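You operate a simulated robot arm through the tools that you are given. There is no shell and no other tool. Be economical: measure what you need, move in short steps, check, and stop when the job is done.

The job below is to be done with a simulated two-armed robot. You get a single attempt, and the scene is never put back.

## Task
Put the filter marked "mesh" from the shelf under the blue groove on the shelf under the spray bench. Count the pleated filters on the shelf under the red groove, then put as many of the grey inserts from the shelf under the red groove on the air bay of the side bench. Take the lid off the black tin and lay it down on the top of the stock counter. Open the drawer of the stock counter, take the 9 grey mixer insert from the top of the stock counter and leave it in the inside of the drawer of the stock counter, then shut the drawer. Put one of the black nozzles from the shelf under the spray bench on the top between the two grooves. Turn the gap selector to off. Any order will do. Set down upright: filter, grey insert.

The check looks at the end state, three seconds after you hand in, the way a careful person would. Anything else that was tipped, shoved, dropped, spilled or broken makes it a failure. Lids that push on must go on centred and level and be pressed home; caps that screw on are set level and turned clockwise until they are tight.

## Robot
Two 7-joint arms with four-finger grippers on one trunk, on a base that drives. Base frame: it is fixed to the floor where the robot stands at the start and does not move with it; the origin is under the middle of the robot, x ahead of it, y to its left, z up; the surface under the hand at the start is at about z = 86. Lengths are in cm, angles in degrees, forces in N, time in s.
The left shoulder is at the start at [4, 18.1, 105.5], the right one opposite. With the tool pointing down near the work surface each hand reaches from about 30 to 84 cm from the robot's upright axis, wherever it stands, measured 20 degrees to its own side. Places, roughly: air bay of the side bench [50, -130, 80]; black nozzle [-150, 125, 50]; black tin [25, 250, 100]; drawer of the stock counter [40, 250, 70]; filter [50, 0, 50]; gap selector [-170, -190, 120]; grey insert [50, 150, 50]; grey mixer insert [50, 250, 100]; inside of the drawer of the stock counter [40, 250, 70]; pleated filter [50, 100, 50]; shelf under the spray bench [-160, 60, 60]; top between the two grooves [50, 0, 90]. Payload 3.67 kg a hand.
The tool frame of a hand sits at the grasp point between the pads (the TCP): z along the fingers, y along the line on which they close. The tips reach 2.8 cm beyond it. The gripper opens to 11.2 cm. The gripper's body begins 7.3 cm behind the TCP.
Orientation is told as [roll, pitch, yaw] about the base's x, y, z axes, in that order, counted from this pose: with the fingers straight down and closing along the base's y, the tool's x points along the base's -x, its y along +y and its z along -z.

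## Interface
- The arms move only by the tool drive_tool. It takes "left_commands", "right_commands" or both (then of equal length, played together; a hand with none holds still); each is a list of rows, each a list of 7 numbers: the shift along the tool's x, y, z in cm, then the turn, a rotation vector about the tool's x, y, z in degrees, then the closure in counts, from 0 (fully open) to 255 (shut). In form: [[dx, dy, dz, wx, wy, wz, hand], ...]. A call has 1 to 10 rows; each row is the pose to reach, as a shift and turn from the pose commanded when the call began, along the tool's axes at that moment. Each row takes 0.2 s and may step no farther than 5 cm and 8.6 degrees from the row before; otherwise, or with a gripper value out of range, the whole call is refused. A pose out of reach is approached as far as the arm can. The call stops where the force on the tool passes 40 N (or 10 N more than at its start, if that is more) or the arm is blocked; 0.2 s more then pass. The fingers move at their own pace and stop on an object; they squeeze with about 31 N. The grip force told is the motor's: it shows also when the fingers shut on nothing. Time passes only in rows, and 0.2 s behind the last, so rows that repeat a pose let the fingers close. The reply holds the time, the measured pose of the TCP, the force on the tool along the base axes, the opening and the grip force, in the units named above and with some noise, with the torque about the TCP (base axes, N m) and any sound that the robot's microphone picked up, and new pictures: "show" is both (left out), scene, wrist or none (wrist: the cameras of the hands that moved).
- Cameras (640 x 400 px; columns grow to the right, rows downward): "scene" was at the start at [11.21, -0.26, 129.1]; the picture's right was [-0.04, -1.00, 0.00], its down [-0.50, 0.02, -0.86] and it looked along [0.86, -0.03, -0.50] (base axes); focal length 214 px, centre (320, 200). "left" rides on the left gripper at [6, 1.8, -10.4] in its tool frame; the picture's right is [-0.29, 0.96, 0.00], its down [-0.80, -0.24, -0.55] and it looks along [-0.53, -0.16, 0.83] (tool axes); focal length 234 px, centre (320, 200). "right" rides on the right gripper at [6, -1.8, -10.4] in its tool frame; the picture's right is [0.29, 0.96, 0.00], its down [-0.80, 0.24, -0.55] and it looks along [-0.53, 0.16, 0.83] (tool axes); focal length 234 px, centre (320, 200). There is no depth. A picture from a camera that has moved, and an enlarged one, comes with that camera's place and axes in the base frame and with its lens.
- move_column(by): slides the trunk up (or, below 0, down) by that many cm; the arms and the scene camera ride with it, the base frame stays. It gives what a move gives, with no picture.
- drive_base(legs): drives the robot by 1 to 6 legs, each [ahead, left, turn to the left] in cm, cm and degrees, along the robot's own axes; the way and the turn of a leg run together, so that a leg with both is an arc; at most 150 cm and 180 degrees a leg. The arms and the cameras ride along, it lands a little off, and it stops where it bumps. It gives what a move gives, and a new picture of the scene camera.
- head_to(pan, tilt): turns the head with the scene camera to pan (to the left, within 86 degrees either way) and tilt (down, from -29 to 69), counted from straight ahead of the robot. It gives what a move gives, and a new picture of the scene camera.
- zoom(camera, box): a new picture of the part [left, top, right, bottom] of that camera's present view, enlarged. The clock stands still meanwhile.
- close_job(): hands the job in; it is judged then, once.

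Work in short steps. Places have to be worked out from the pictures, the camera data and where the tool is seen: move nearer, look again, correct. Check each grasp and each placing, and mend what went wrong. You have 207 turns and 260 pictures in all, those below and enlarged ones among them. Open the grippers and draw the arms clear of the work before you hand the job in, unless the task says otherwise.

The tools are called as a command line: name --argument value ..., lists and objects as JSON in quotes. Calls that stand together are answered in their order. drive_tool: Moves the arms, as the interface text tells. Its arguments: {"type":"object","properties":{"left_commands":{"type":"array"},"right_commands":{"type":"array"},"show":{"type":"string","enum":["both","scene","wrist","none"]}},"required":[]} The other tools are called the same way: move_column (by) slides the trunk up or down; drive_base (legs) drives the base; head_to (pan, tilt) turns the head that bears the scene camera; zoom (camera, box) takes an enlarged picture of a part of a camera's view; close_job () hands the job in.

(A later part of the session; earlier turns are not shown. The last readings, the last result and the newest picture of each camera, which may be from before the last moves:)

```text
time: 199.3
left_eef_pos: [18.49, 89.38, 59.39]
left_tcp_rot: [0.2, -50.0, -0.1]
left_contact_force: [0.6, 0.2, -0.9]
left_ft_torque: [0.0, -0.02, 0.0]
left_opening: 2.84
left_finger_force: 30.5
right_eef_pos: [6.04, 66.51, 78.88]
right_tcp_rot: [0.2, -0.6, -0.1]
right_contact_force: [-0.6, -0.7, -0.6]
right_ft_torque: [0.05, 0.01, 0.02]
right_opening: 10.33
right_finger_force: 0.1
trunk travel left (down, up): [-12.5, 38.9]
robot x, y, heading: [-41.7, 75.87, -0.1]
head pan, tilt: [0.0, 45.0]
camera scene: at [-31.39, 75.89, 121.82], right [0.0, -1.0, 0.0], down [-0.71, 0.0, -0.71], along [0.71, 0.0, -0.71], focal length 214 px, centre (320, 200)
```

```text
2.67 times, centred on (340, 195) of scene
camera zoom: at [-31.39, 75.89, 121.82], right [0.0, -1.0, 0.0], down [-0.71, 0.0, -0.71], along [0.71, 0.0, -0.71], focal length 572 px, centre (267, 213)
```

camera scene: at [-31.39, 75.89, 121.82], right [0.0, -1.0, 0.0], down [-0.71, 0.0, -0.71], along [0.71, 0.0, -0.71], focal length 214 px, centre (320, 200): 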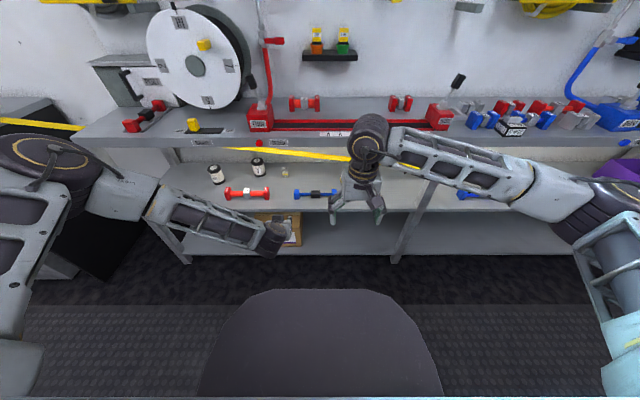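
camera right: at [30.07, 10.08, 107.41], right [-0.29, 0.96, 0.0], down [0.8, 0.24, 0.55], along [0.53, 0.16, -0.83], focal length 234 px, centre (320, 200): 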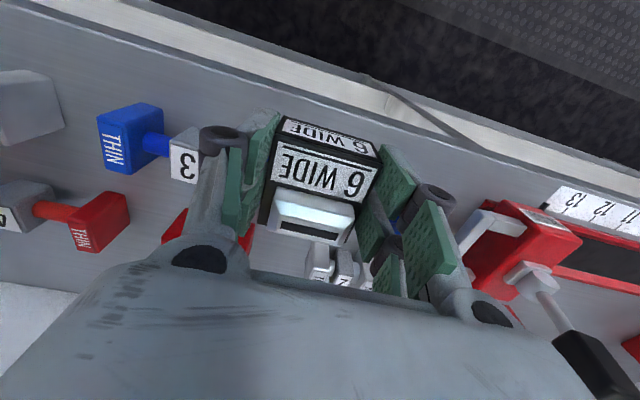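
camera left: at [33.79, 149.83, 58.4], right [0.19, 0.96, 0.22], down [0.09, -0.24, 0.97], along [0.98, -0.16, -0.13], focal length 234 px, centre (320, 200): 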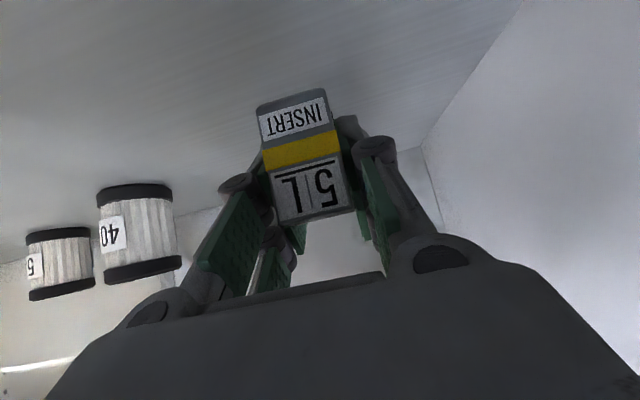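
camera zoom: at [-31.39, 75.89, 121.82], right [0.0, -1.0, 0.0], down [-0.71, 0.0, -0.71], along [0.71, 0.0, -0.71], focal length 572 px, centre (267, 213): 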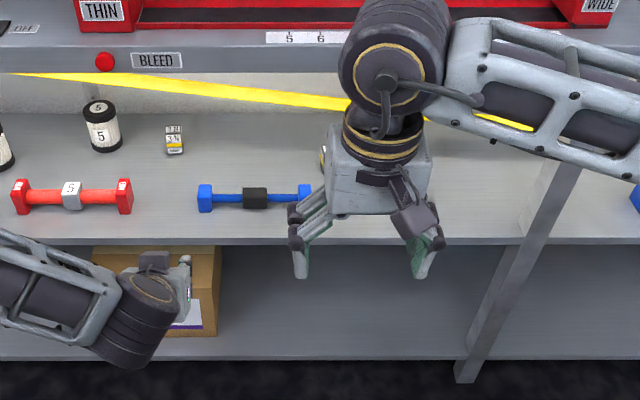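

I bring the right hand down, pitched 50°, in front of the shelf at y≈62.6.

drive_tool --right_commands '[[-3, -0.5, 1.5, 0, -6.5, 0, 60], [-6, -1, 3.5, 0, -13, 0, 100], [-9, -1.5, 6, 0, -19.5, 0, 100], [-12, -2, 9, 0, -26, 0, 100], [-15, -2.7, 12, 0, -32.5, 0, 100], [-17, -3.3, 15, 0, -39, 0, 100], [-18.5, -4, 17, 0, -45, 0, 100], [-19, -4, 18, 0, -50, 0, 100], [-19, -4, 18, 0, -50, 0, 100]]' --show "wrist"

zoom --camera "scene" --box '[260, 130, 420, 230]'

```text
time: 201.3
left_eef_pos: [18.53, 89.3, 59.39]
left_tcp_rot: [0.2, -50.0, -0.2]
left_contact_force: [0.5, -0.5, -0.6]
left_ft_torque: [0.02, -0.01, 0.02]
left_opening: 2.86
left_finger_force: 30.8
right_eef_pos: [25.16, 62.46, 61.25]
right_tcp_rot: [0.4, -50.8, -0.5]
right_contact_force: [0.9, -0.1, -1.0]
right_ft_torque: [-0.01, 0.01, 0.02]
right_opening: 6.84
right_finger_force: 0.1
trunk travel left (down, up): [-12.5, 38.9]
robot x, y, heading: [-41.55, 75.83, 0.0]
head pan, tilt: [0.0, 45.0]
camera right: at [13.38, 60.82, 63.09], right [-0.18, 0.96, -0.22], down [0.08, 0.24, 0.97], along [0.98, 0.16, -0.12], focal length 234 px, centre (320, 200)
```

right: 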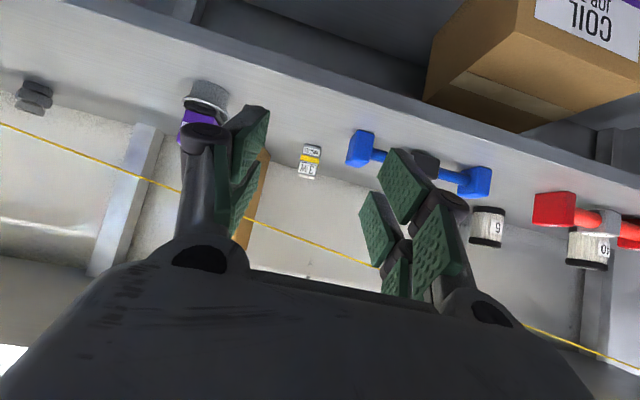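

```text
4.00 times, centred on (340, 180) of scene
camera zoom: at [-31.41, 75.88, 121.82], right [0.0, -1.0, 0.0], down [-0.71, 0.0, -0.71], along [0.71, 0.0, -0.71], focal length 858 px, centre (240, 280)
```

zoom: 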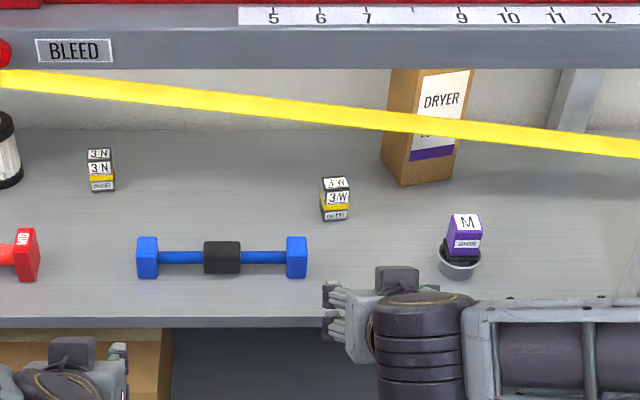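

3W's base is at about (54, 63.7); the yellow strap runs flat at x≈49–53, z≈66 above it, so passing below is fine. I drive 13 cm ahead and then check the view.

drive_base --legs '[[13, 0, 0]]'

drive_tool --right_commands '[[-1, 0.5, 4, 0, 0, 0, 125], [-2, 0.8, 8, 0, 0, 0, 125], [-2.8, 1.2, 12, 0, 0, 0, 125]]' --show "wrist"

```text
time: 202.6
left_eef_pos: [31.43, 89.23, 59.28]
left_tcp_rot: [0.2, -49.9, -0.1]
left_contact_force: [0.8, 0.2, -1.5]
left_ft_torque: [-0.01, -0.04, 0.02]
left_opening: 2.83
left_finger_force: 30.8
right_eef_pos: [38.18, 62.51, 61.03]
right_tcp_rot: [0.3, -50.5, -0.4]
right_contact_force: [-0.1, -0.6, -0.5]
right_ft_torque: [-0.02, -0.01, 0.0]
right_opening: 6.82
right_finger_force: 0.1
trunk travel left (down, up): [-12.5, 38.9]
robot x, y, heading: [-29.1, 75.62, -0.3]
head pan, tilt: [0.0, 45.0]
camera scene: at [-18.28, 75.93, 121.8], right [0.0, -1.0, 0.0], down [-0.71, 0.0, -0.71], along [0.71, 0.0, -0.71], focal length 214 px, centre (320, 200)
```

scene: 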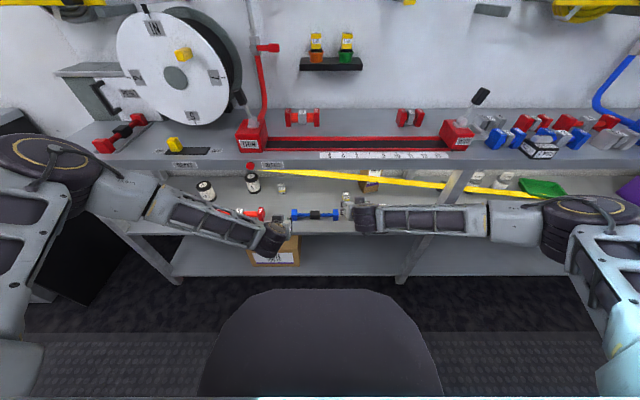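

```text
time: 203.4
left_eef_pos: [31.45, 89.27, 59.39]
left_tcp_rot: [0.1, -49.9, -0.1]
left_contact_force: [-0.6, -0.1, -2.1]
left_ft_torque: [-0.01, -0.02, 0.01]
left_opening: 2.84
left_finger_force: 30.8
right_eef_pos: [49.08, 63.71, 55.52]
right_tcp_rot: [0.2, -50.5, -0.3]
right_contact_force: [-0.3, 0.9, -0.2]
right_ft_torque: [0.03, 0.0, 0.02]
right_opening: 5.7
right_finger_force: 0.0
trunk travel left (down, up): [-12.5, 38.9]
robot x, y, heading: [-29.13, 76.15, -0.3]
head pan, tilt: [0.0, 45.0]
camera right: at [37.35, 62.0, 57.56], right [-0.18, 0.96, -0.22], down [0.08, 0.24, 0.97], along [0.98, 0.16, -0.12], focal length 234 px, centre (320, 200)
```

right: 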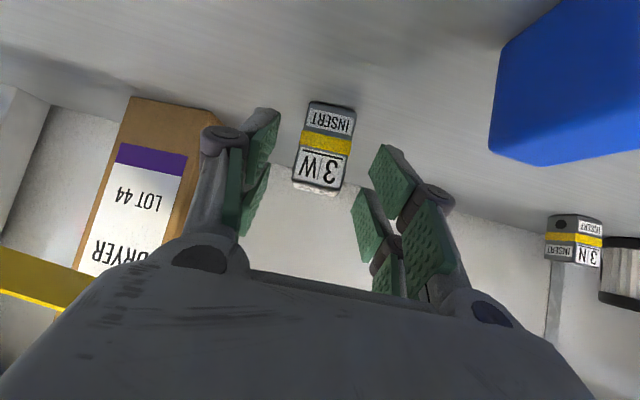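

3W is centred between the fingers (base front x=51.8). I advance, close and lift.

drive_tool --right_commands '[[-0.6, 0, 2.2, 0, 0, 0, 125], [-1.28, 0, 4.4, 0, 0, 0, 125], [-1.28, 0, 4.4, 0, 0, 0, 200], [-1.28, 0, 4.4, 0, 0, 0, 255], [-1.28, 0, 4.4, 0, 0, 0, 255], [-1.28, 0, 4.4, 0, 0, 0, 255], [-2.3, 0, 3.5, 0, 0, 0, 255], [-3.5, 0, 2.6, 0, 0, 0, 255]]' --show "wrist"

```text
time: 205.2
left_eef_pos: [31.41, 89.22, 59.41]
left_tcp_rot: [0.2, -50.0, -0.1]
left_contact_force: [-0.7, 0.1, -1.6]
left_ft_torque: [0.02, -0.03, 0.01]
left_opening: 2.84
left_finger_force: 31.1
right_eef_pos: [53.33, 63.8, 56.73]
right_tcp_rot: [0.3, -50.6, -0.4]
right_contact_force: [-0.9, -0.1, -1.2]
right_ft_torque: [-0.01, 0.01, 0.03]
right_opening: 2.89
right_finger_force: 31.3
trunk travel left (down, up): [-12.5, 38.9]
robot x, y, heading: [-28.84, 76.03, -0.0]
head pan, tilt: [0.0, 45.0]
camera right: at [41.54, 62.07, 58.71], right [-0.18, 0.96, -0.22], down [0.08, 0.24, 0.97], along [0.98, 0.16, -0.12], focal length 234 px, centre (320, 200)
```

right: 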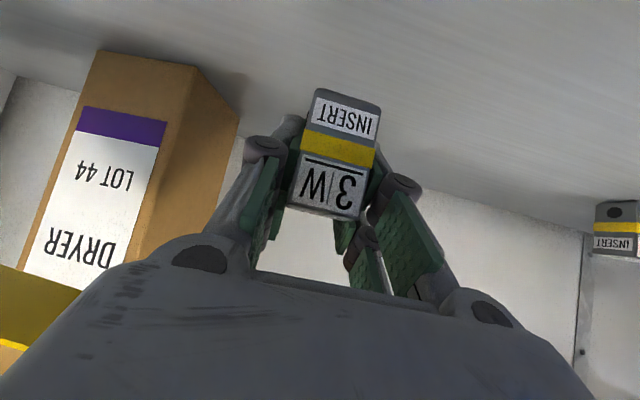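

Held (2.9 cm). I withdraw, back off and drive right toward the side bench.

drive_tool --right_commands '[[2.9, 0, -3.8, 0, 0, 0, 255], [5.8, 0, -7.6, 0, 0, 0, 255], [8.7, 0, -11.4, 0, 0, 0, 255], [11.5, 0, -15.2, 0, 0, 0, 255], [13, 0, -17.5, 0, 0, 0, 255]]' --show "none"

drive_base --legs '[[-28, 0, 0], [0, -100, 0], [0, -95, 0]]'

head_to --pan 0 --tilt 30

zoom --camera "scene" --box '[160, 80, 480, 280]'

```text
time: 206.4
left_eef_pos: [31.48, 89.21, 59.36]
left_tcp_rot: [0.2, -50.0, -0.1]
left_contact_force: [0.7, -0.4, -1.8]
left_ft_torque: [0.0, -0.07, -0.01]
left_opening: 2.85
left_finger_force: 30.9
right_eef_pos: [31.48, 63.62, 57.89]
right_tcp_rot: [0.3, -50.5, -0.4]
right_contact_force: [0.1, -1.4, -2.0]
right_ft_torque: [0.02, -0.02, 0.0]
right_opening: 2.86
right_finger_force: 30.8
trunk travel left (down, up): [-12.5, 38.9]
robot x, y, heading: [-28.75, 75.75, -0.1]
head pan, tilt: [0.0, 45.0]
```

```text
time: 218.0
left_eef_pos: [3.22, -105.69, 59.45]
left_tcp_rot: [0.2, -50.0, -0.4]
left_contact_force: [0.9, 0.4, -1.5]
left_ft_torque: [-0.01, -0.02, 0.0]
left_opening: 2.85
left_finger_force: 30.2
right_eef_pos: [3.17, -131.33, 57.83]
right_tcp_rot: [0.3, -50.5, -0.6]
right_contact_force: [-0.7, 0.0, -0.9]
right_ft_torque: [0.01, 0.0, 0.03]
right_opening: 2.86
right_finger_force: 30.8
trunk travel left (down, up): [-12.5, 38.9]
robot x, y, heading: [-57.1, -118.83, -0.3]
head pan, tilt: [0.0, 45.0]
camera scene: at [-46.82, -118.81, 121.81], right [-0.01, -1.0, 0.0], down [-0.71, 0.01, -0.71], along [0.71, -0.01, -0.71], focal length 214 px, centre (320, 200)
```

scene: 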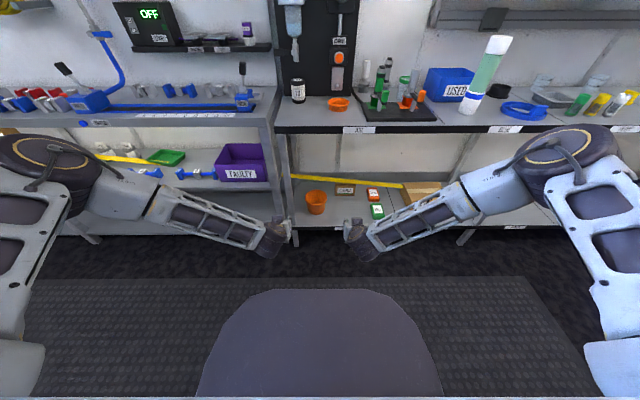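

```text
time: 218.8
left_eef_pos: [3.18, -105.61, 59.35]
left_tcp_rot: [0.2, -49.9, -0.3]
left_contact_force: [0.5, 0.3, -1.3]
left_ft_torque: [-0.02, 0.0, 0.01]
left_opening: 2.86
left_finger_force: 31.0
right_eef_pos: [3.13, -131.29, 57.82]
right_tcp_rot: [0.3, -50.7, -0.7]
right_contact_force: [0.1, -0.2, -0.8]
right_ft_torque: [-0.01, -0.03, 0.04]
right_opening: 2.87
right_finger_force: 31.2
trunk travel left (down, up): [-12.5, 38.9]
robot x, y, heading: [-57.29, -118.72, -0.5]
head pan, tilt: [0.0, 30.0]
camera scene: at [-45.91, -118.77, 124.07], right [-0.01, -1.0, 0.0], down [-0.5, 0.0, -0.87], along [0.87, -0.01, -0.5], focal length 214 px, centre (320, 200)
```

scene: 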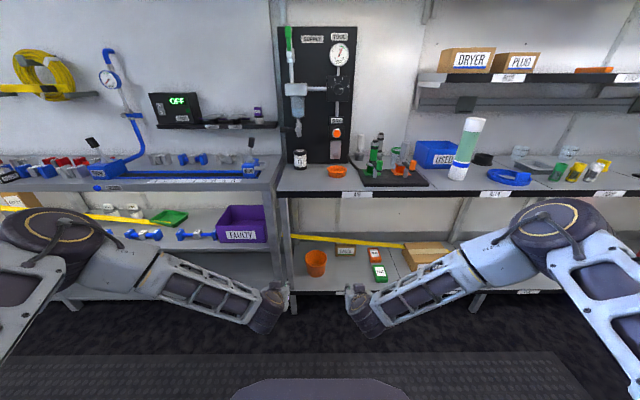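

```text
2.00 times, centred on (320, 180) of scene
camera zoom: at [-45.91, -118.77, 124.07], right [-0.01, -1.0, 0.0], down [-0.5, 0.0, -0.87], along [0.87, -0.01, -0.5], focal length 429 px, centre (320, 240)
```

zoom: 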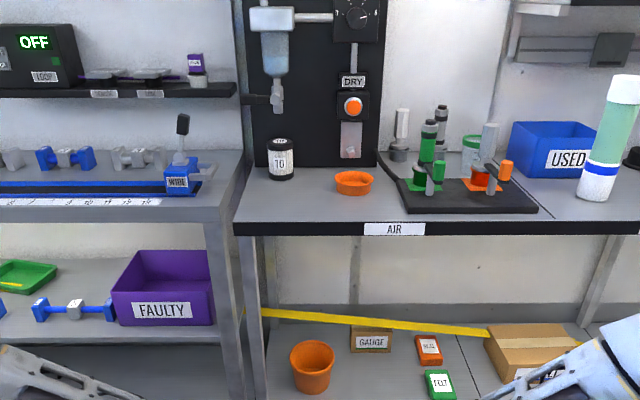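

The bay label "AIR" marks the left part of the side bench; free space is front-left of the orange bowl. I raise the trunk, lift the right hand extra, and drive 25 cm closer.

move_column --by 36

drive_tool --right_commands '[[-3, 1.5, -2.5, 0, 0, 0, 255], [-6, 3, -5, 0, 0, 0, 255], [-9.3, 5, -7.6, 0, 0, 0, 255]]' --show "none"

drive_base --legs '[[25, 0, 0]]'

zoom --camera "left" --box '[0, 0, 640, 400]'

```text
time: 222.3
left_eef_pos: [3.2, -105.59, 95.35]
left_tcp_rot: [0.2, -49.9, -0.5]
left_contact_force: [0.4, -0.5, -1.0]
left_ft_torque: [0.0, -0.03, -0.01]
left_opening: 2.82
left_finger_force: 30.6
right_eef_pos: [3.21, -131.41, 93.88]
right_tcp_rot: [0.3, -50.6, -0.7]
right_contact_force: [0.1, 0.3, -1.8]
right_ft_torque: [0.01, -0.03, 0.02]
right_opening: 2.87
right_finger_force: 31.4
trunk travel left (down, up): [-48.5, 2.9]
robot x, y, heading: [-56.9, -118.43, -0.8]
head pan, tilt: [0.0, 30.0]
```

```text
time: 223.1
left_eef_pos: [3.12, -105.58, 95.38]
left_tcp_rot: [0.1, -49.9, -0.3]
left_contact_force: [-0.1, 0.3, -0.5]
left_ft_torque: [-0.01, -0.03, -0.02]
left_opening: 2.84
left_finger_force: 31.2
right_eef_pos: [3.2, -126.16, 105.9]
right_tcp_rot: [0.1, -50.6, -0.5]
right_contact_force: [0.0, 0.0, -2.4]
right_ft_torque: [0.01, -0.04, 0.01]
right_opening: 2.87
right_finger_force: 30.7
trunk travel left (down, up): [-48.5, 2.9]
robot x, y, heading: [-57.36, -118.75, -0.3]
head pan, tilt: [0.0, 30.0]
```

```text
time: 224.9
left_eef_pos: [27.94, -105.94, 95.56]
left_tcp_rot: [0.2, -50.1, -0.5]
left_contact_force: [0.1, 0.5, -1.1]
left_ft_torque: [-0.01, -0.02, 0.03]
left_opening: 2.85
left_finger_force: 31.2
right_eef_pos: [28.05, -126.51, 105.92]
right_tcp_rot: [0.3, -50.5, -0.7]
right_contact_force: [0.6, 0.0, -1.2]
right_ft_torque: [-0.03, -0.02, 0.0]
right_opening: 2.89
right_finger_force: 30.8
trunk travel left (down, up): [-48.5, 2.9]
robot x, y, heading: [-32.28, -119.04, -0.3]
head pan, tilt: [0.0, 30.0]
camera scene: at [-21.11, -118.99, 160.15], right [-0.01, -1.0, 0.0], down [-0.5, 0.0, -0.87], along [0.87, -0.01, -0.5], focal length 214 px, centre (320, 200)
```

scene: 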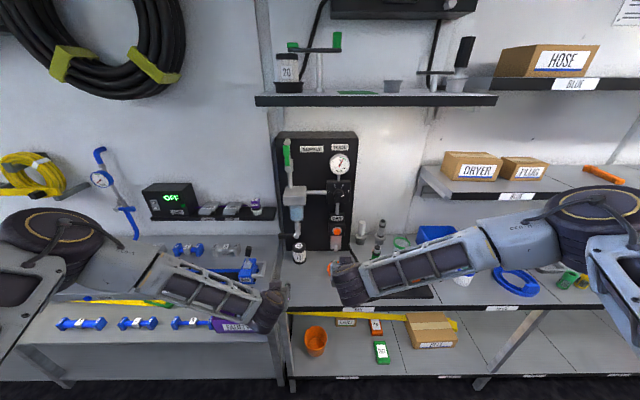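

```text
1.00 times, centred on (320, 200) of left (not enlarged: the box is as wide or as high as the picture)
camera zoom: at [16.23, -104.03, 97.66], right [0.19, 0.96, 0.22], down [0.09, -0.24, 0.97], along [0.98, -0.16, -0.13], focal length 234 px, centre (320, 200)
```

zoom: 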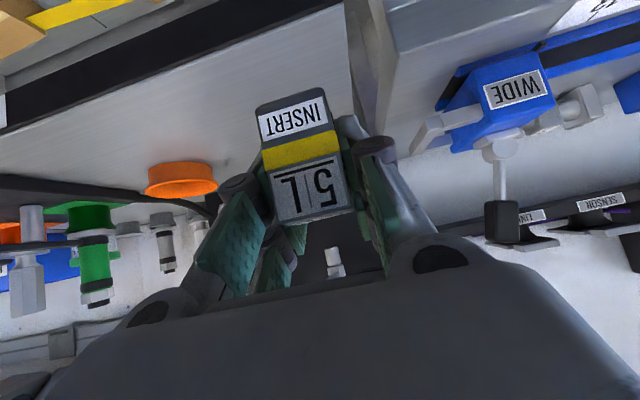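

Side bench: front edge x≈35.3, top z≈81.8, left end y≈-102. I drive 15 cm ahead, shift the left hand to y=-109 and lower the trunk.

drive_base --legs '[[15, 0, 0]]'

drive_tool --left_commands '[[0, -1.5, 0, 0, 0, 0, 255], [0, -3, 0, 0, 0, 0, 255], [0, -3, 0, 0, 0, 0, 255]]' --right_commands '[[-1.5, 0.5, -1, 0, 0, 0, 255], [-3, 1, -2.3, 0, 0, 0, 255], [-3.8, 1, -3.2, 0, 0, 0, 255]]' --show "none"

move_column --by -8.2

zoom --camera "left" --box '[0, 0, 640, 400]'

```text
time: 226.3
left_eef_pos: [43.01, -105.99, 95.41]
left_tcp_rot: [0.2, -50.0, -0.3]
left_contact_force: [0.0, 0.0, -0.7]
left_ft_torque: [0.0, -0.04, 0.01]
left_opening: 2.82
left_finger_force: 31.1
right_eef_pos: [43.04, -126.58, 105.96]
right_tcp_rot: [0.4, -50.5, -0.6]
right_contact_force: [-0.6, 0.0, -1.5]
right_ft_torque: [-0.01, -0.03, -0.01]
right_opening: 2.85
right_finger_force: 31.0
trunk travel left (down, up): [-48.5, 2.9]
robot x, y, heading: [-17.22, -118.75, -0.2]
head pan, tilt: [0.0, 30.0]
camera scene: at [-6.12, -119.11, 160.16], right [-0.01, -1.0, 0.0], down [-0.5, 0.0, -0.87], along [0.87, -0.01, -0.5], focal length 214 px, centre (320, 200)
```

scene: 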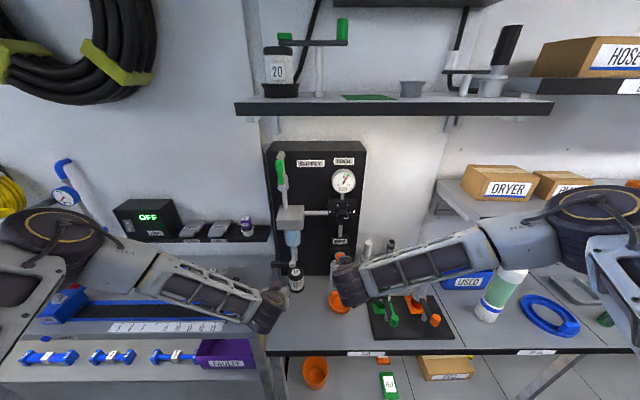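

```text
time: 227.1
left_eef_pos: [43.32, -109.01, 95.37]
left_tcp_rot: [0.2, -49.9, -0.3]
left_contact_force: [-0.3, 0.0, -1.1]
left_ft_torque: [0.0, -0.06, -0.01]
left_opening: 2.83
left_finger_force: 30.9
right_eef_pos: [43.28, -125.53, 110.79]
right_tcp_rot: [0.2, -50.5, -0.5]
right_contact_force: [-0.8, 0.5, -1.4]
right_ft_torque: [-0.02, -0.01, 0.03]
right_opening: 2.88
right_finger_force: 31.0
trunk travel left (down, up): [-48.5, 2.9]
robot x, y, heading: [-17.5, -118.95, -0.4]
head pan, tilt: [0.0, 30.0]
```

```text
time: 228.1
left_eef_pos: [43.29, -109.23, 88.65]
left_tcp_rot: [0.0, -50.7, -0.2]
left_contact_force: [-4.9, 1.5, 12.2]
left_ft_torque: [0.05, 0.49, -0.05]
left_opening: 2.85
left_finger_force: 30.4
right_eef_pos: [43.01, -125.55, 103.24]
right_tcp_rot: [0.2, -50.6, -0.4]
right_contact_force: [-0.2, -0.3, -1.2]
right_ft_torque: [0.05, -0.01, 0.01]
right_opening: 2.87
right_finger_force: 31.1
trunk travel left (down, up): [-41.2, 10.2]
robot x, y, heading: [-16.83, -118.76, -0.4]
head pan, tilt: [0.0, 30.0]
stopped: the force on the tool passed its limit at 48 N (the readings are from after the stop); the commanded pose is now the measured one
```

```text
1.00 times, centred on (320, 200) of left (not enlarged: the box is as wide or as high as the picture)
camera zoom: at [31.49, -107.24, 90.7], right [0.19, 0.96, 0.22], down [0.08, -0.24, 0.97], along [0.98, -0.16, -0.12], focal length 234 px, centre (320, 200)
```

zoom: 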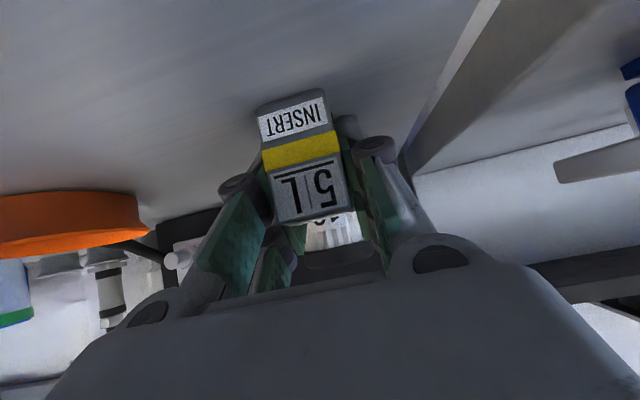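

Contact at z=88.7: the insert stands on the bay surface. I release gently and draw the left hand straight back and up.

drive_tool --left_commands '[[0, 0, 0, 0, 0, 0, 175], [0, 0, 0, 0, 0, 0, 160], [0, 0, 0, 0, 0, 0, 150]]' --show "wrist"

```text
time: 228.9
left_eef_pos: [43.33, -109.11, 88.59]
left_tcp_rot: [0.1, -50.5, -0.2]
left_contact_force: [1.6, -0.5, 4.1]
left_ft_torque: [0.04, -0.05, -0.06]
left_opening: 4.65
left_finger_force: 0.1
right_eef_pos: [43.11, -125.59, 103.26]
right_tcp_rot: [0.3, -50.6, -0.6]
right_contact_force: [-0.8, -1.2, -1.7]
right_ft_torque: [0.03, -0.04, 0.01]
right_opening: 2.89
right_finger_force: 31.4
trunk travel left (down, up): [-41.2, 10.2]
robot x, y, heading: [-16.86, -119.16, -0.2]
head pan, tilt: [0.0, 30.0]
camera left: at [31.59, -107.22, 90.65], right [0.19, 0.96, 0.22], down [0.08, -0.24, 0.97], along [0.98, -0.16, -0.12], focal length 234 px, centre (320, 200)
```

left: 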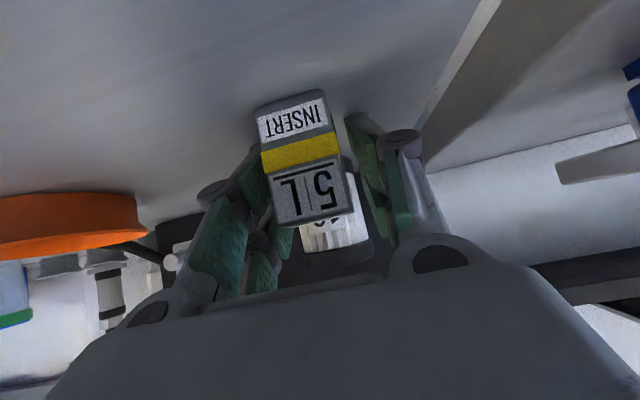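

5L stands. I withdraw the left hand, and lower the right hand (3W) over y=-119.5.

drive_tool --left_commands '[[2.5, 0, -3.1, 0, 0, 0, 150], [5.1, 0, -6.2, 0, 0, 0, 150], [7.6, 0, -9.3, 0, 0, 0, 150], [6, 0, -12, 0, 0, 0, 150], [3, 0, -15, 0, 0, 0, 150], [0, 0, -18, 0, 0, 0, 150]]' --right_commands '[[0, 2, 0, 0, 0, 0, 255], [0, 4, 0, 0, 0, 0, 255], [0, 6, 0, 0, 0, 0, 255], [2.8, 6, 2.3, 0, 0, 0, 255], [5.6, 6, 4.6, 0, 0, 0, 255], [8.4, 6, 6.9, 0, 0, 0, 255]]' --show "wrist"

```text
time: 230.3
left_eef_pos: [29.4, -109.12, 100.03]
left_tcp_rot: [0.1, -50.5, -0.3]
left_contact_force: [0.1, 0.3, 0.7]
left_ft_torque: [-0.01, 0.02, -0.02]
left_opening: 4.63
left_finger_force: 0.1
right_eef_pos: [43.31, -119.72, 92.47]
right_tcp_rot: [0.3, -50.6, -0.6]
right_contact_force: [0.5, 0.0, -1.0]
right_ft_torque: [-0.02, -0.01, -0.02]
right_opening: 2.87
right_finger_force: 31.4
trunk travel left (down, up): [-41.2, 10.2]
robot x, y, heading: [-17.54, -119.36, -0.4]
head pan, tilt: [0.0, 30.0]
camera right: at [31.49, -121.24, 94.42], right [-0.18, 0.96, -0.22], down [0.08, 0.24, 0.97], along [0.98, 0.15, -0.12], focal length 234 px, centre (320, 200)
camera left: at [17.56, -107.17, 102.2], right [0.19, 0.96, 0.22], down [0.08, -0.24, 0.97], along [0.98, -0.16, -0.12], focal length 234 px, centre (320, 200)
```

right: 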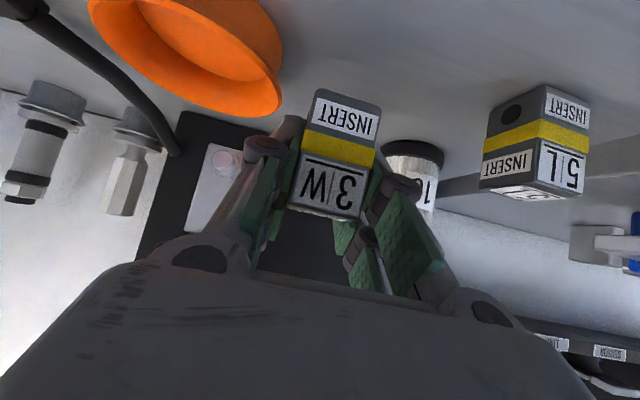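
left: 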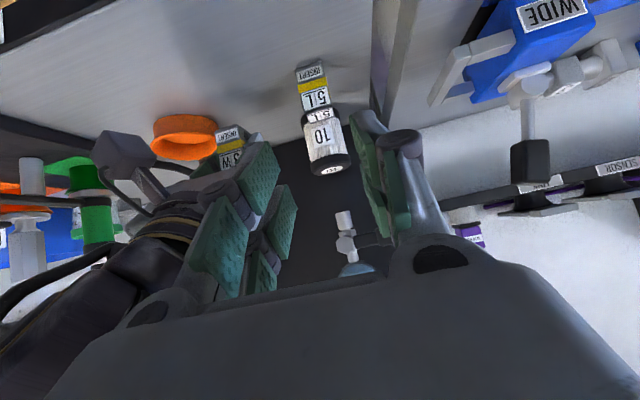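

Clear of the bowl. I lower with the trunk to contact.

move_column --by -4.3

drive_tool --right_commands '[[0, 0, 0, 0, 0, 0, 255]]' --show "wrist"

```text
time: 231.1
left_eef_pos: [29.3, -109.14, 95.86]
left_tcp_rot: [0.0, -50.5, -0.2]
left_contact_force: [0.2, 0.6, 0.3]
left_ft_torque: [-0.02, 0.02, -0.03]
left_opening: 4.6
left_finger_force: 0.1
right_eef_pos: [43.47, -119.53, 88.78]
right_tcp_rot: [0.3, -51.0, -0.6]
right_contact_force: [1.6, -0.9, 34.4]
right_ft_torque: [-0.6, -0.04, 0.02]
right_opening: 2.87
right_finger_force: 31.4
trunk travel left (down, up): [-36.9, 14.5]
robot x, y, heading: [-17.13, -119.31, -0.1]
head pan, tilt: [0.0, 30.0]
```

```text
time: 231.5
left_eef_pos: [29.42, -109.06, 95.83]
left_tcp_rot: [0.0, -50.7, -0.1]
left_contact_force: [-0.2, -0.4, -0.8]
left_ft_torque: [0.02, 0.03, -0.02]
left_opening: 4.66
left_finger_force: 0.0
right_eef_pos: [43.41, -119.54, 88.58]
right_tcp_rot: [0.4, -51.0, -0.8]
right_contact_force: [9.3, -0.4, 39.5]
right_ft_torque: [-0.61, -0.31, 0.02]
right_opening: 2.88
right_finger_force: 30.9
trunk travel left (down, up): [-36.9, 14.5]
robot x, y, heading: [-17.19, -118.88, -0.5]
head pan, tilt: [0.0, 30.0]
camera right: at [31.61, -121.19, 90.51], right [-0.17, 0.96, -0.22], down [0.07, 0.23, 0.97], along [0.98, 0.15, -0.11], focal length 234 px, centre (320, 200)
```

right: 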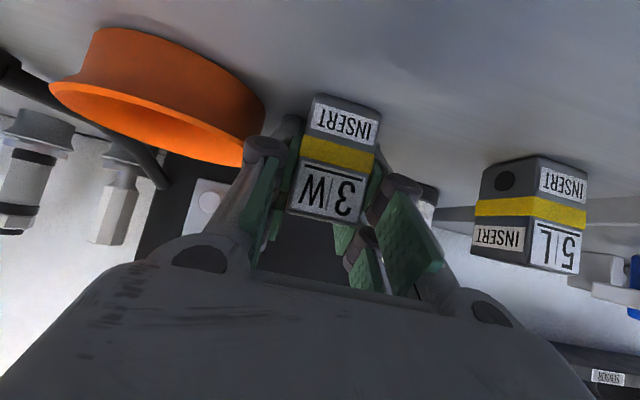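

On the surface. I release slightly and withdraw straight back, then rise.

drive_tool --right_commands '[[0, 0, 0, 0, 0, 0, 178], [0, 0, 0, 0, 0, 0, 165], [0, 0, 0, 0, 0, 0, 155], [1.9, 0, -2.3, 0, 0, 0, 155], [4.4, 0, -5.4, 0, 0, 0, 155], [7.6, 0, -9.3, 0, 0, 0, 155], [6, 0, -12, 0, 0, 0, 155], [3, 0, -15, 0, 0, 0, 155]]' --show "both"

```text
refused: row 6 steps farther than a row can; nothing moved
```

Shorter steps.

drive_tool --right_commands '[[0, 0, 0, 0, 0, 0, 178], [0, 0, 0, 0, 0, 0, 165], [0, 0, 0, 0, 0, 0, 155], [1.9, 0, -2.3, 0, 0, 0, 155], [4.4, 0, -5.4, 0, 0, 0, 155], [7, 0, -8.6, 0, 0, 0, 155], [6, 0, -12, 0, 0, 0, 155], [3, 0, -15, 0, 0, 0, 155]]' --show "both"

```text
time: 233.3
left_eef_pos: [29.35, -109.06, 95.7]
left_tcp_rot: [0.0, -50.5, -0.1]
left_contact_force: [-0.8, 0.2, 0.0]
left_ft_torque: [0.02, -0.04, 0.03]
left_opening: 4.63
left_finger_force: 0.0
right_eef_pos: [29.7, -119.67, 95.22]
right_tcp_rot: [0.2, -50.3, -0.5]
right_contact_force: [0.2, -0.1, -0.3]
right_ft_torque: [0.0, -0.04, -0.01]
right_opening: 4.39
right_finger_force: 0.1
trunk travel left (down, up): [-36.9, 14.5]
robot x, y, heading: [-17.01, -118.96, -0.6]
head pan, tilt: [0.0, 30.0]
camera scene: at [-5.95, -119.07, 148.4], right [-0.01, -1.0, 0.0], down [-0.5, 0.0, -0.87], along [0.87, -0.01, -0.5], focal length 214 px, centre (320, 200)
camera right: at [17.85, -121.22, 97.22], right [-0.18, 0.96, -0.22], down [0.08, 0.24, 0.97], along [0.98, 0.15, -0.12], focal length 234 px, centre (320, 200)
```

scene: 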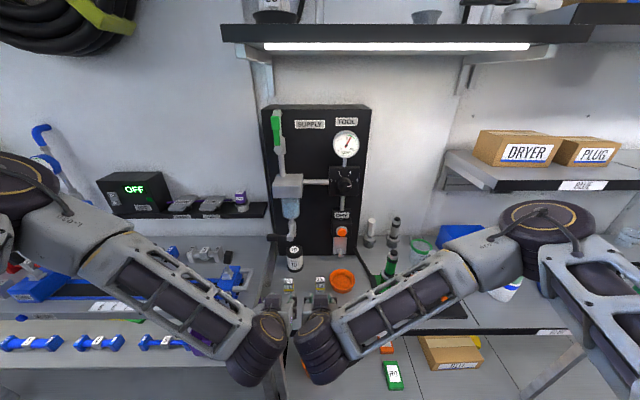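
right: 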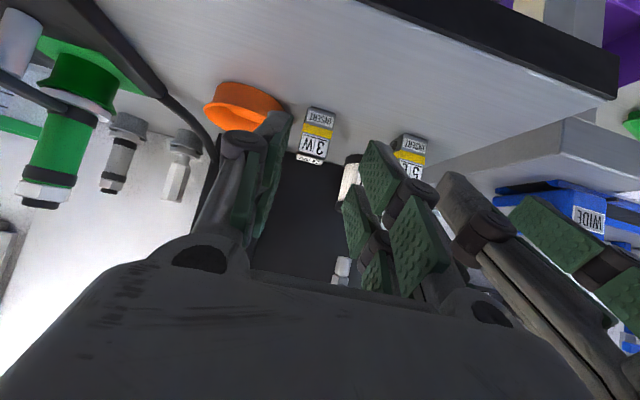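

Both inserts stand in the air bay. Next the MESH filter: I back off, lower the trunk and drive left to stand in front of it.

drive_base --legs '[[-32, 0, 0], [0, 135, 0]]'

move_column --by -24.4

drive_tool --right_commands '[[0, 0, 0, 0, -5, 0, 20], [0, 0, 0, 0, -10, 0, 20]]' --show "wrist"

zoom --camera "scene" --box '[260, 150, 420, 250]'

```text
time: 242.1
left_eef_pos: [-0.81, 26.9, 95.82]
left_tcp_rot: [-0.1, -50.6, -0.7]
left_contact_force: [-0.4, 0.2, -0.5]
left_ft_torque: [-0.01, -0.02, -0.01]
left_opening: 4.63
left_finger_force: 0.0
right_eef_pos: [-0.61, 16.26, 95.19]
right_tcp_rot: [0.2, -50.5, -0.9]
right_contact_force: [-0.5, -0.4, -0.2]
right_ft_torque: [0.02, -0.01, 0.01]
right_opening: 4.39
right_finger_force: 0.0
trunk travel left (down, up): [-36.9, 14.5]
robot x, y, heading: [-47.43, 16.77, -1.2]
head pan, tilt: [0.0, 30.0]
camera scene: at [-36.26, 17.09, 148.4], right [-0.02, -1.0, 0.0], down [-0.5, 0.01, -0.87], along [0.87, -0.01, -0.5], focal length 214 px, centre (320, 200)
```

scene: 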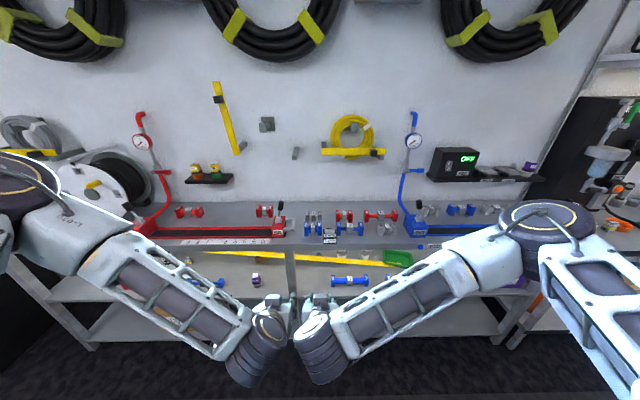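

```text
time: 244.7
left_eef_pos: [-0.9, 26.76, 71.42]
left_tcp_rot: [-0.1, -50.5, -0.7]
left_contact_force: [-0.4, 0.2, 0.8]
left_ft_torque: [0.0, -0.04, -0.01]
left_opening: 4.59
left_finger_force: 0.0
right_eef_pos: [-0.63, 16.19, 71.01]
right_tcp_rot: [0.3, -50.4, -0.9]
right_contact_force: [0.3, 0.2, 0.8]
right_ft_torque: [0.03, 0.0, -0.02]
right_opening: 4.41
right_finger_force: 0.1
trunk travel left (down, up): [-12.5, 38.9]
robot x, y, heading: [-48.0, 16.88, -0.8]
head pan, tilt: [0.0, 30.0]
```

```text
time: 245.2
left_eef_pos: [-0.85, 26.78, 71.43]
left_tcp_rot: [0.2, -50.7, -0.7]
left_contact_force: [-0.7, 8.9, 4.3]
left_ft_torque: [-0.18, 0.14, -0.3]
left_opening: 4.21
left_finger_force: 0.0
right_eef_pos: [-0.61, 16.23, 70.82]
right_tcp_rot: [-0.2, -60.5, -1.0]
right_contact_force: [-0.3, -7.8, -4.8]
right_ft_torque: [-0.24, -0.15, 0.2]
right_opening: 9.76
right_finger_force: 0.0
trunk travel left (down, up): [-12.5, 38.9]
robot x, y, heading: [-47.07, 17.12, -0.7]
head pan, tilt: [0.0, 30.0]
camera right: at [-12.54, 14.7, 70.76], right [-0.13, 0.96, -0.25], down [-0.09, 0.24, 0.97], along [0.99, 0.14, 0.05], focal length 234 px, centre (320, 200)
```

right: 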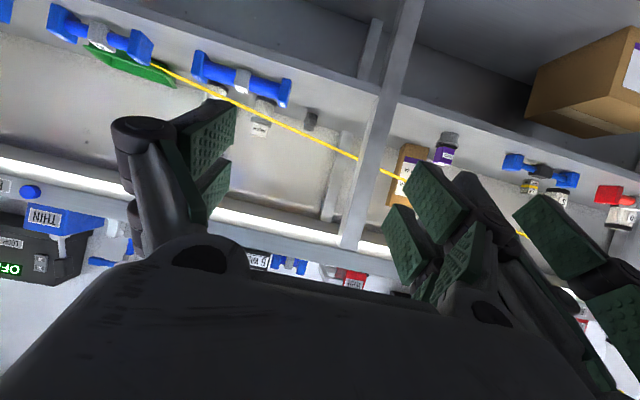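

```text
4.00 times, centred on (340, 200) of scene
camera zoom: at [-36.25, 17.1, 124.06], right [-0.02, -1.0, 0.0], down [-0.5, 0.01, -0.87], along [0.87, -0.01, -0.5], focal length 858 px, centre (240, 200)
```

zoom: 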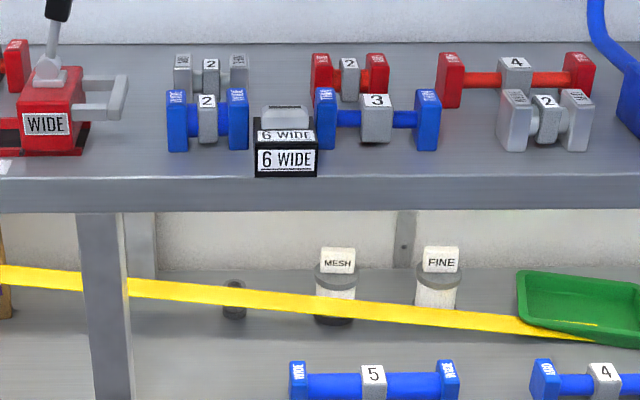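

The two hands touched lightly; I separate them, moving the right to y≈2.7 and the left outward, then drive 24 cm ahead.

drive_tool --right_commands '[[0, -4, 0, 0, 0, 0, 20], [1.4, -8, 0.8, 0, 0, 0, 20], [2.8, -11, 1.6, 0, 0, 0, 20], [4.3, -13.5, 2.5, 0, 0, 0, 20]]' --left_commands '[[0, 2, 0, 0, 0, 0, 150], [0, 4, 0, 0, 0, 0, 150], [0, 6, 0, 0, 0, 0, 150], [0, 8, 0, 0, 0, 0, 150]]' --show "none"

drive_base --legs '[[24, 0, 0.8]]'

zoom --camera "right" --box '[0, 0, 640, 400]'

```text
time: 246.2
left_eef_pos: [-0.82, 34.91, 71.48]
left_tcp_rot: [0.1, -50.6, -0.7]
left_contact_force: [-0.1, 0.9, -0.5]
left_ft_torque: [-0.01, -0.03, -0.04]
left_opening: 4.6
left_finger_force: 0.0
right_eef_pos: [-0.73, 6.06, 68.03]
right_tcp_rot: [0.0, -60.3, -1.1]
right_contact_force: [0.1, 0.1, 0.8]
right_ft_torque: [0.03, 0.01, 0.04]
right_opening: 10.33
right_finger_force: 0.1
right hand out of reach, approached as far as the arm can: row 3, 4
trunk travel left (down, up): [-12.5, 38.9]
robot x, y, heading: [-47.84, 16.72, -0.9]
head pan, tilt: [0.0, 30.0]
```

```text
time: 248.1
left_eef_pos: [23.0, 35.2, 71.37]
left_tcp_rot: [0.0, -50.5, 0.1]
left_contact_force: [-0.4, 0.3, -0.4]
left_ft_torque: [0.01, 0.01, -0.01]
left_opening: 4.62
left_finger_force: 0.1
right_eef_pos: [23.34, 6.44, 67.93]
right_tcp_rot: [-0.1, -60.3, -0.4]
right_contact_force: [0.5, -0.9, -0.4]
right_ft_torque: [0.0, -0.02, 0.0]
right_opening: 10.33
right_finger_force: 0.0
trunk travel left (down, up): [-12.5, 38.9]
robot x, y, heading: [-23.69, 16.9, -0.1]
head pan, tilt: [0.0, 30.0]
camera scene: at [-12.24, 17.03, 124.04], right [0.0, -1.0, 0.0], down [-0.5, 0.0, -0.87], along [0.87, 0.0, -0.5], focal length 214 px, centre (320, 200)
```

scene: 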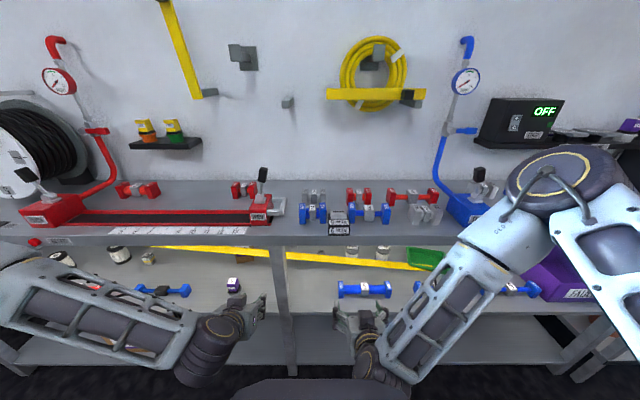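

```text
1.00 times, centred on (320, 200) of right (not enlarged: the box is as wide or as high as the picture)
camera zoom: at [11.41, 4.76, 67.9], right [-0.14, 0.96, -0.25], down [-0.08, 0.24, 0.97], along [0.99, 0.15, 0.05], focal length 234 px, centre (320, 200)
```

zoom: 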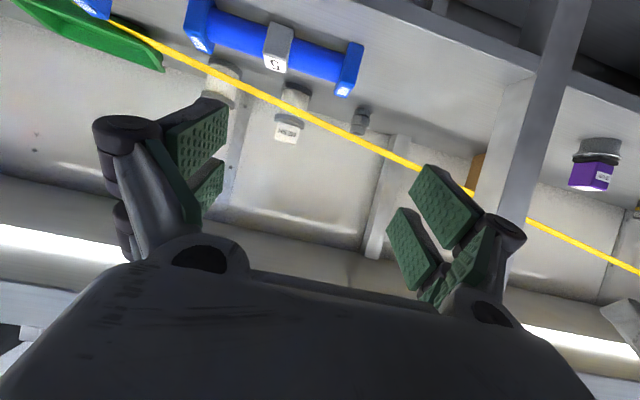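

MESH cap is at y≈2.4, z≈59–60, x≈61; the strap is a 2 cm band at x≈56.5, z≈53–55 in front. I advance to x=50 above it and look.

drive_tool --right_commands '[[-1.7, -0.7, 4.2, 0, 0, 0, 40], [-3.4, -1.4, 8.4, 0, 0, 0, 40], [-5.1, -2.1, 12.5, 0, 0, 0, 40], [-6.9, -2.8, 16.7, 0, 0, 0, 40], [-8.6, -3.4, 20.8, 0, 0, 0, 40], [-10.3, -4, 24.9, 0, 0, 0, 40], [-10.3, -4, 24.9, 0, 0, 0, 40]]' --show "wrist"

zoom --camera "scene" --box '[290, 200, 418, 280]'

```text
time: 249.7
left_eef_pos: [22.87, 35.13, 71.53]
left_tcp_rot: [0.0, -50.6, 0.1]
left_contact_force: [-0.3, -1.1, -0.2]
left_ft_torque: [0.01, 0.02, 0.0]
left_opening: 4.61
left_finger_force: 0.0
right_eef_pos: [50.03, 2.21, 64.68]
right_tcp_rot: [-0.2, -60.0, -0.3]
right_contact_force: [0.6, -0.7, -0.8]
right_ft_torque: [0.01, 0.01, -0.01]
right_opening: 9.45
right_finger_force: 0.0
right hand out of reach, approached as far as the arm can: row 1, 2, 3, 4, 5
trunk travel left (down, up): [-12.5, 38.9]
robot x, y, heading: [-23.39, 16.77, -0.2]
head pan, tilt: [0.0, 30.0]
camera right: at [38.01, 0.62, 64.67], right [-0.14, 0.96, -0.25], down [-0.08, 0.24, 0.97], along [0.99, 0.15, 0.04], focal length 234 px, centre (320, 200)
```

right: 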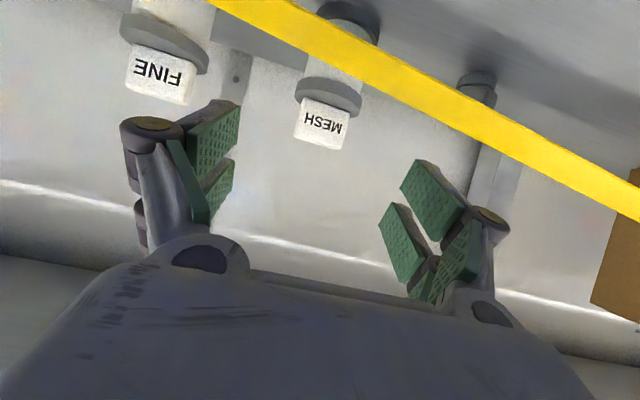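

```text
5.00 times, centred on (354, 240) of scene
camera zoom: at [-12.41, 17.04, 124.06], right [0.0, -1.0, 0.0], down [-0.5, 0.0, -0.87], along [0.87, 0.0, -0.5], focal length 1072 px, centre (150, 0)
```

zoom: 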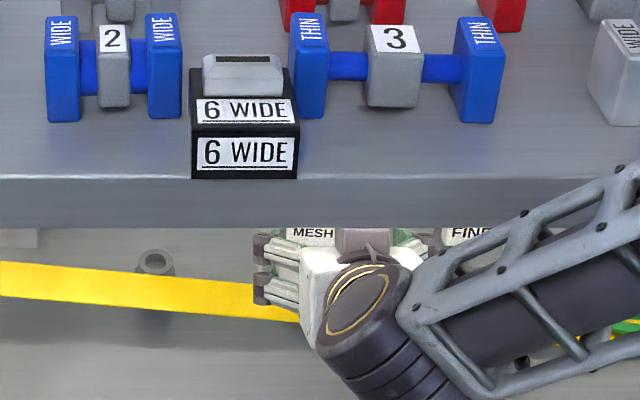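

The cap is squarely between the open fingers and the hand passes well over the strap. I advance to the cap and close.

drive_tool --right_commands '[[-0.3, 0.1, 4, 0, 0, 0, 40], [-0.6, 0.2, 8, 0, 0, 0, 40], [-0.9, 0.3, 11.9, 0, 0, 0, 40], [-0.9, 0.3, 11.9, 0, 0, 0, 130], [-0.9, 0.3, 11.9, 0, 0, 0, 200], [-0.9, 0.3, 11.9, 0, 0, 0, 255], [-0.9, 0.3, 11.9, 0, 0, 0, 255]]' --show "wrist"

```text
time: 251.3
left_eef_pos: [21.95, 34.96, 72.14]
left_tcp_rot: [0.4, -51.3, -0.2]
left_contact_force: [0.0, 0.0, -0.2]
left_ft_torque: [0.02, 0.0, 0.0]
left_opening: 4.62
left_finger_force: 0.1
right_eef_pos: [58.65, 2.54, 58.87]
right_tcp_rot: [0.1, -59.6, 0.0]
right_contact_force: [-1.8, 1.1, 20.6]
right_ft_torque: [-0.17, -0.14, 0.05]
right_opening: 6.12
right_finger_force: 31.1
trunk travel left (down, up): [-12.5, 38.9]
robot x, y, heading: [-23.18, 16.95, -0.2]
head pan, tilt: [0.0, 30.0]
camera right: at [46.72, 0.83, 58.94], right [-0.15, 0.96, -0.25], down [-0.08, 0.24, 0.97], along [0.99, 0.16, 0.04], focal length 234 px, centre (320, 200)
```

right: 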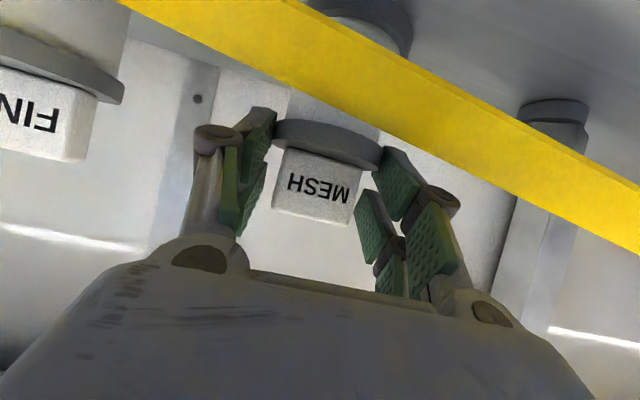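

The fingers hold the collar (6.1 cm), but the body was pushed a bit — perhaps the arm bears on the bench edge. I check the scene.

zoom --camera "scene" --box '[260, 170, 580, 370]'

```text
2.00 times, centred on (420, 270) of scene
camera zoom: at [-14.08, 16.74, 124.2], right [-0.01, -1.0, 0.0], down [-0.49, 0.0, -0.87], along [0.87, 0.0, -0.49], focal length 429 px, centre (120, 60)
```

zoom: 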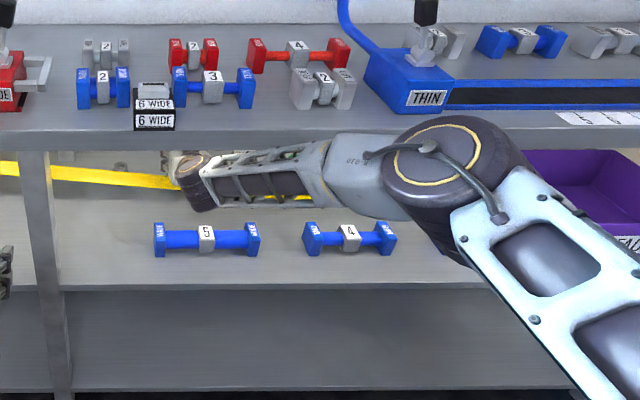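

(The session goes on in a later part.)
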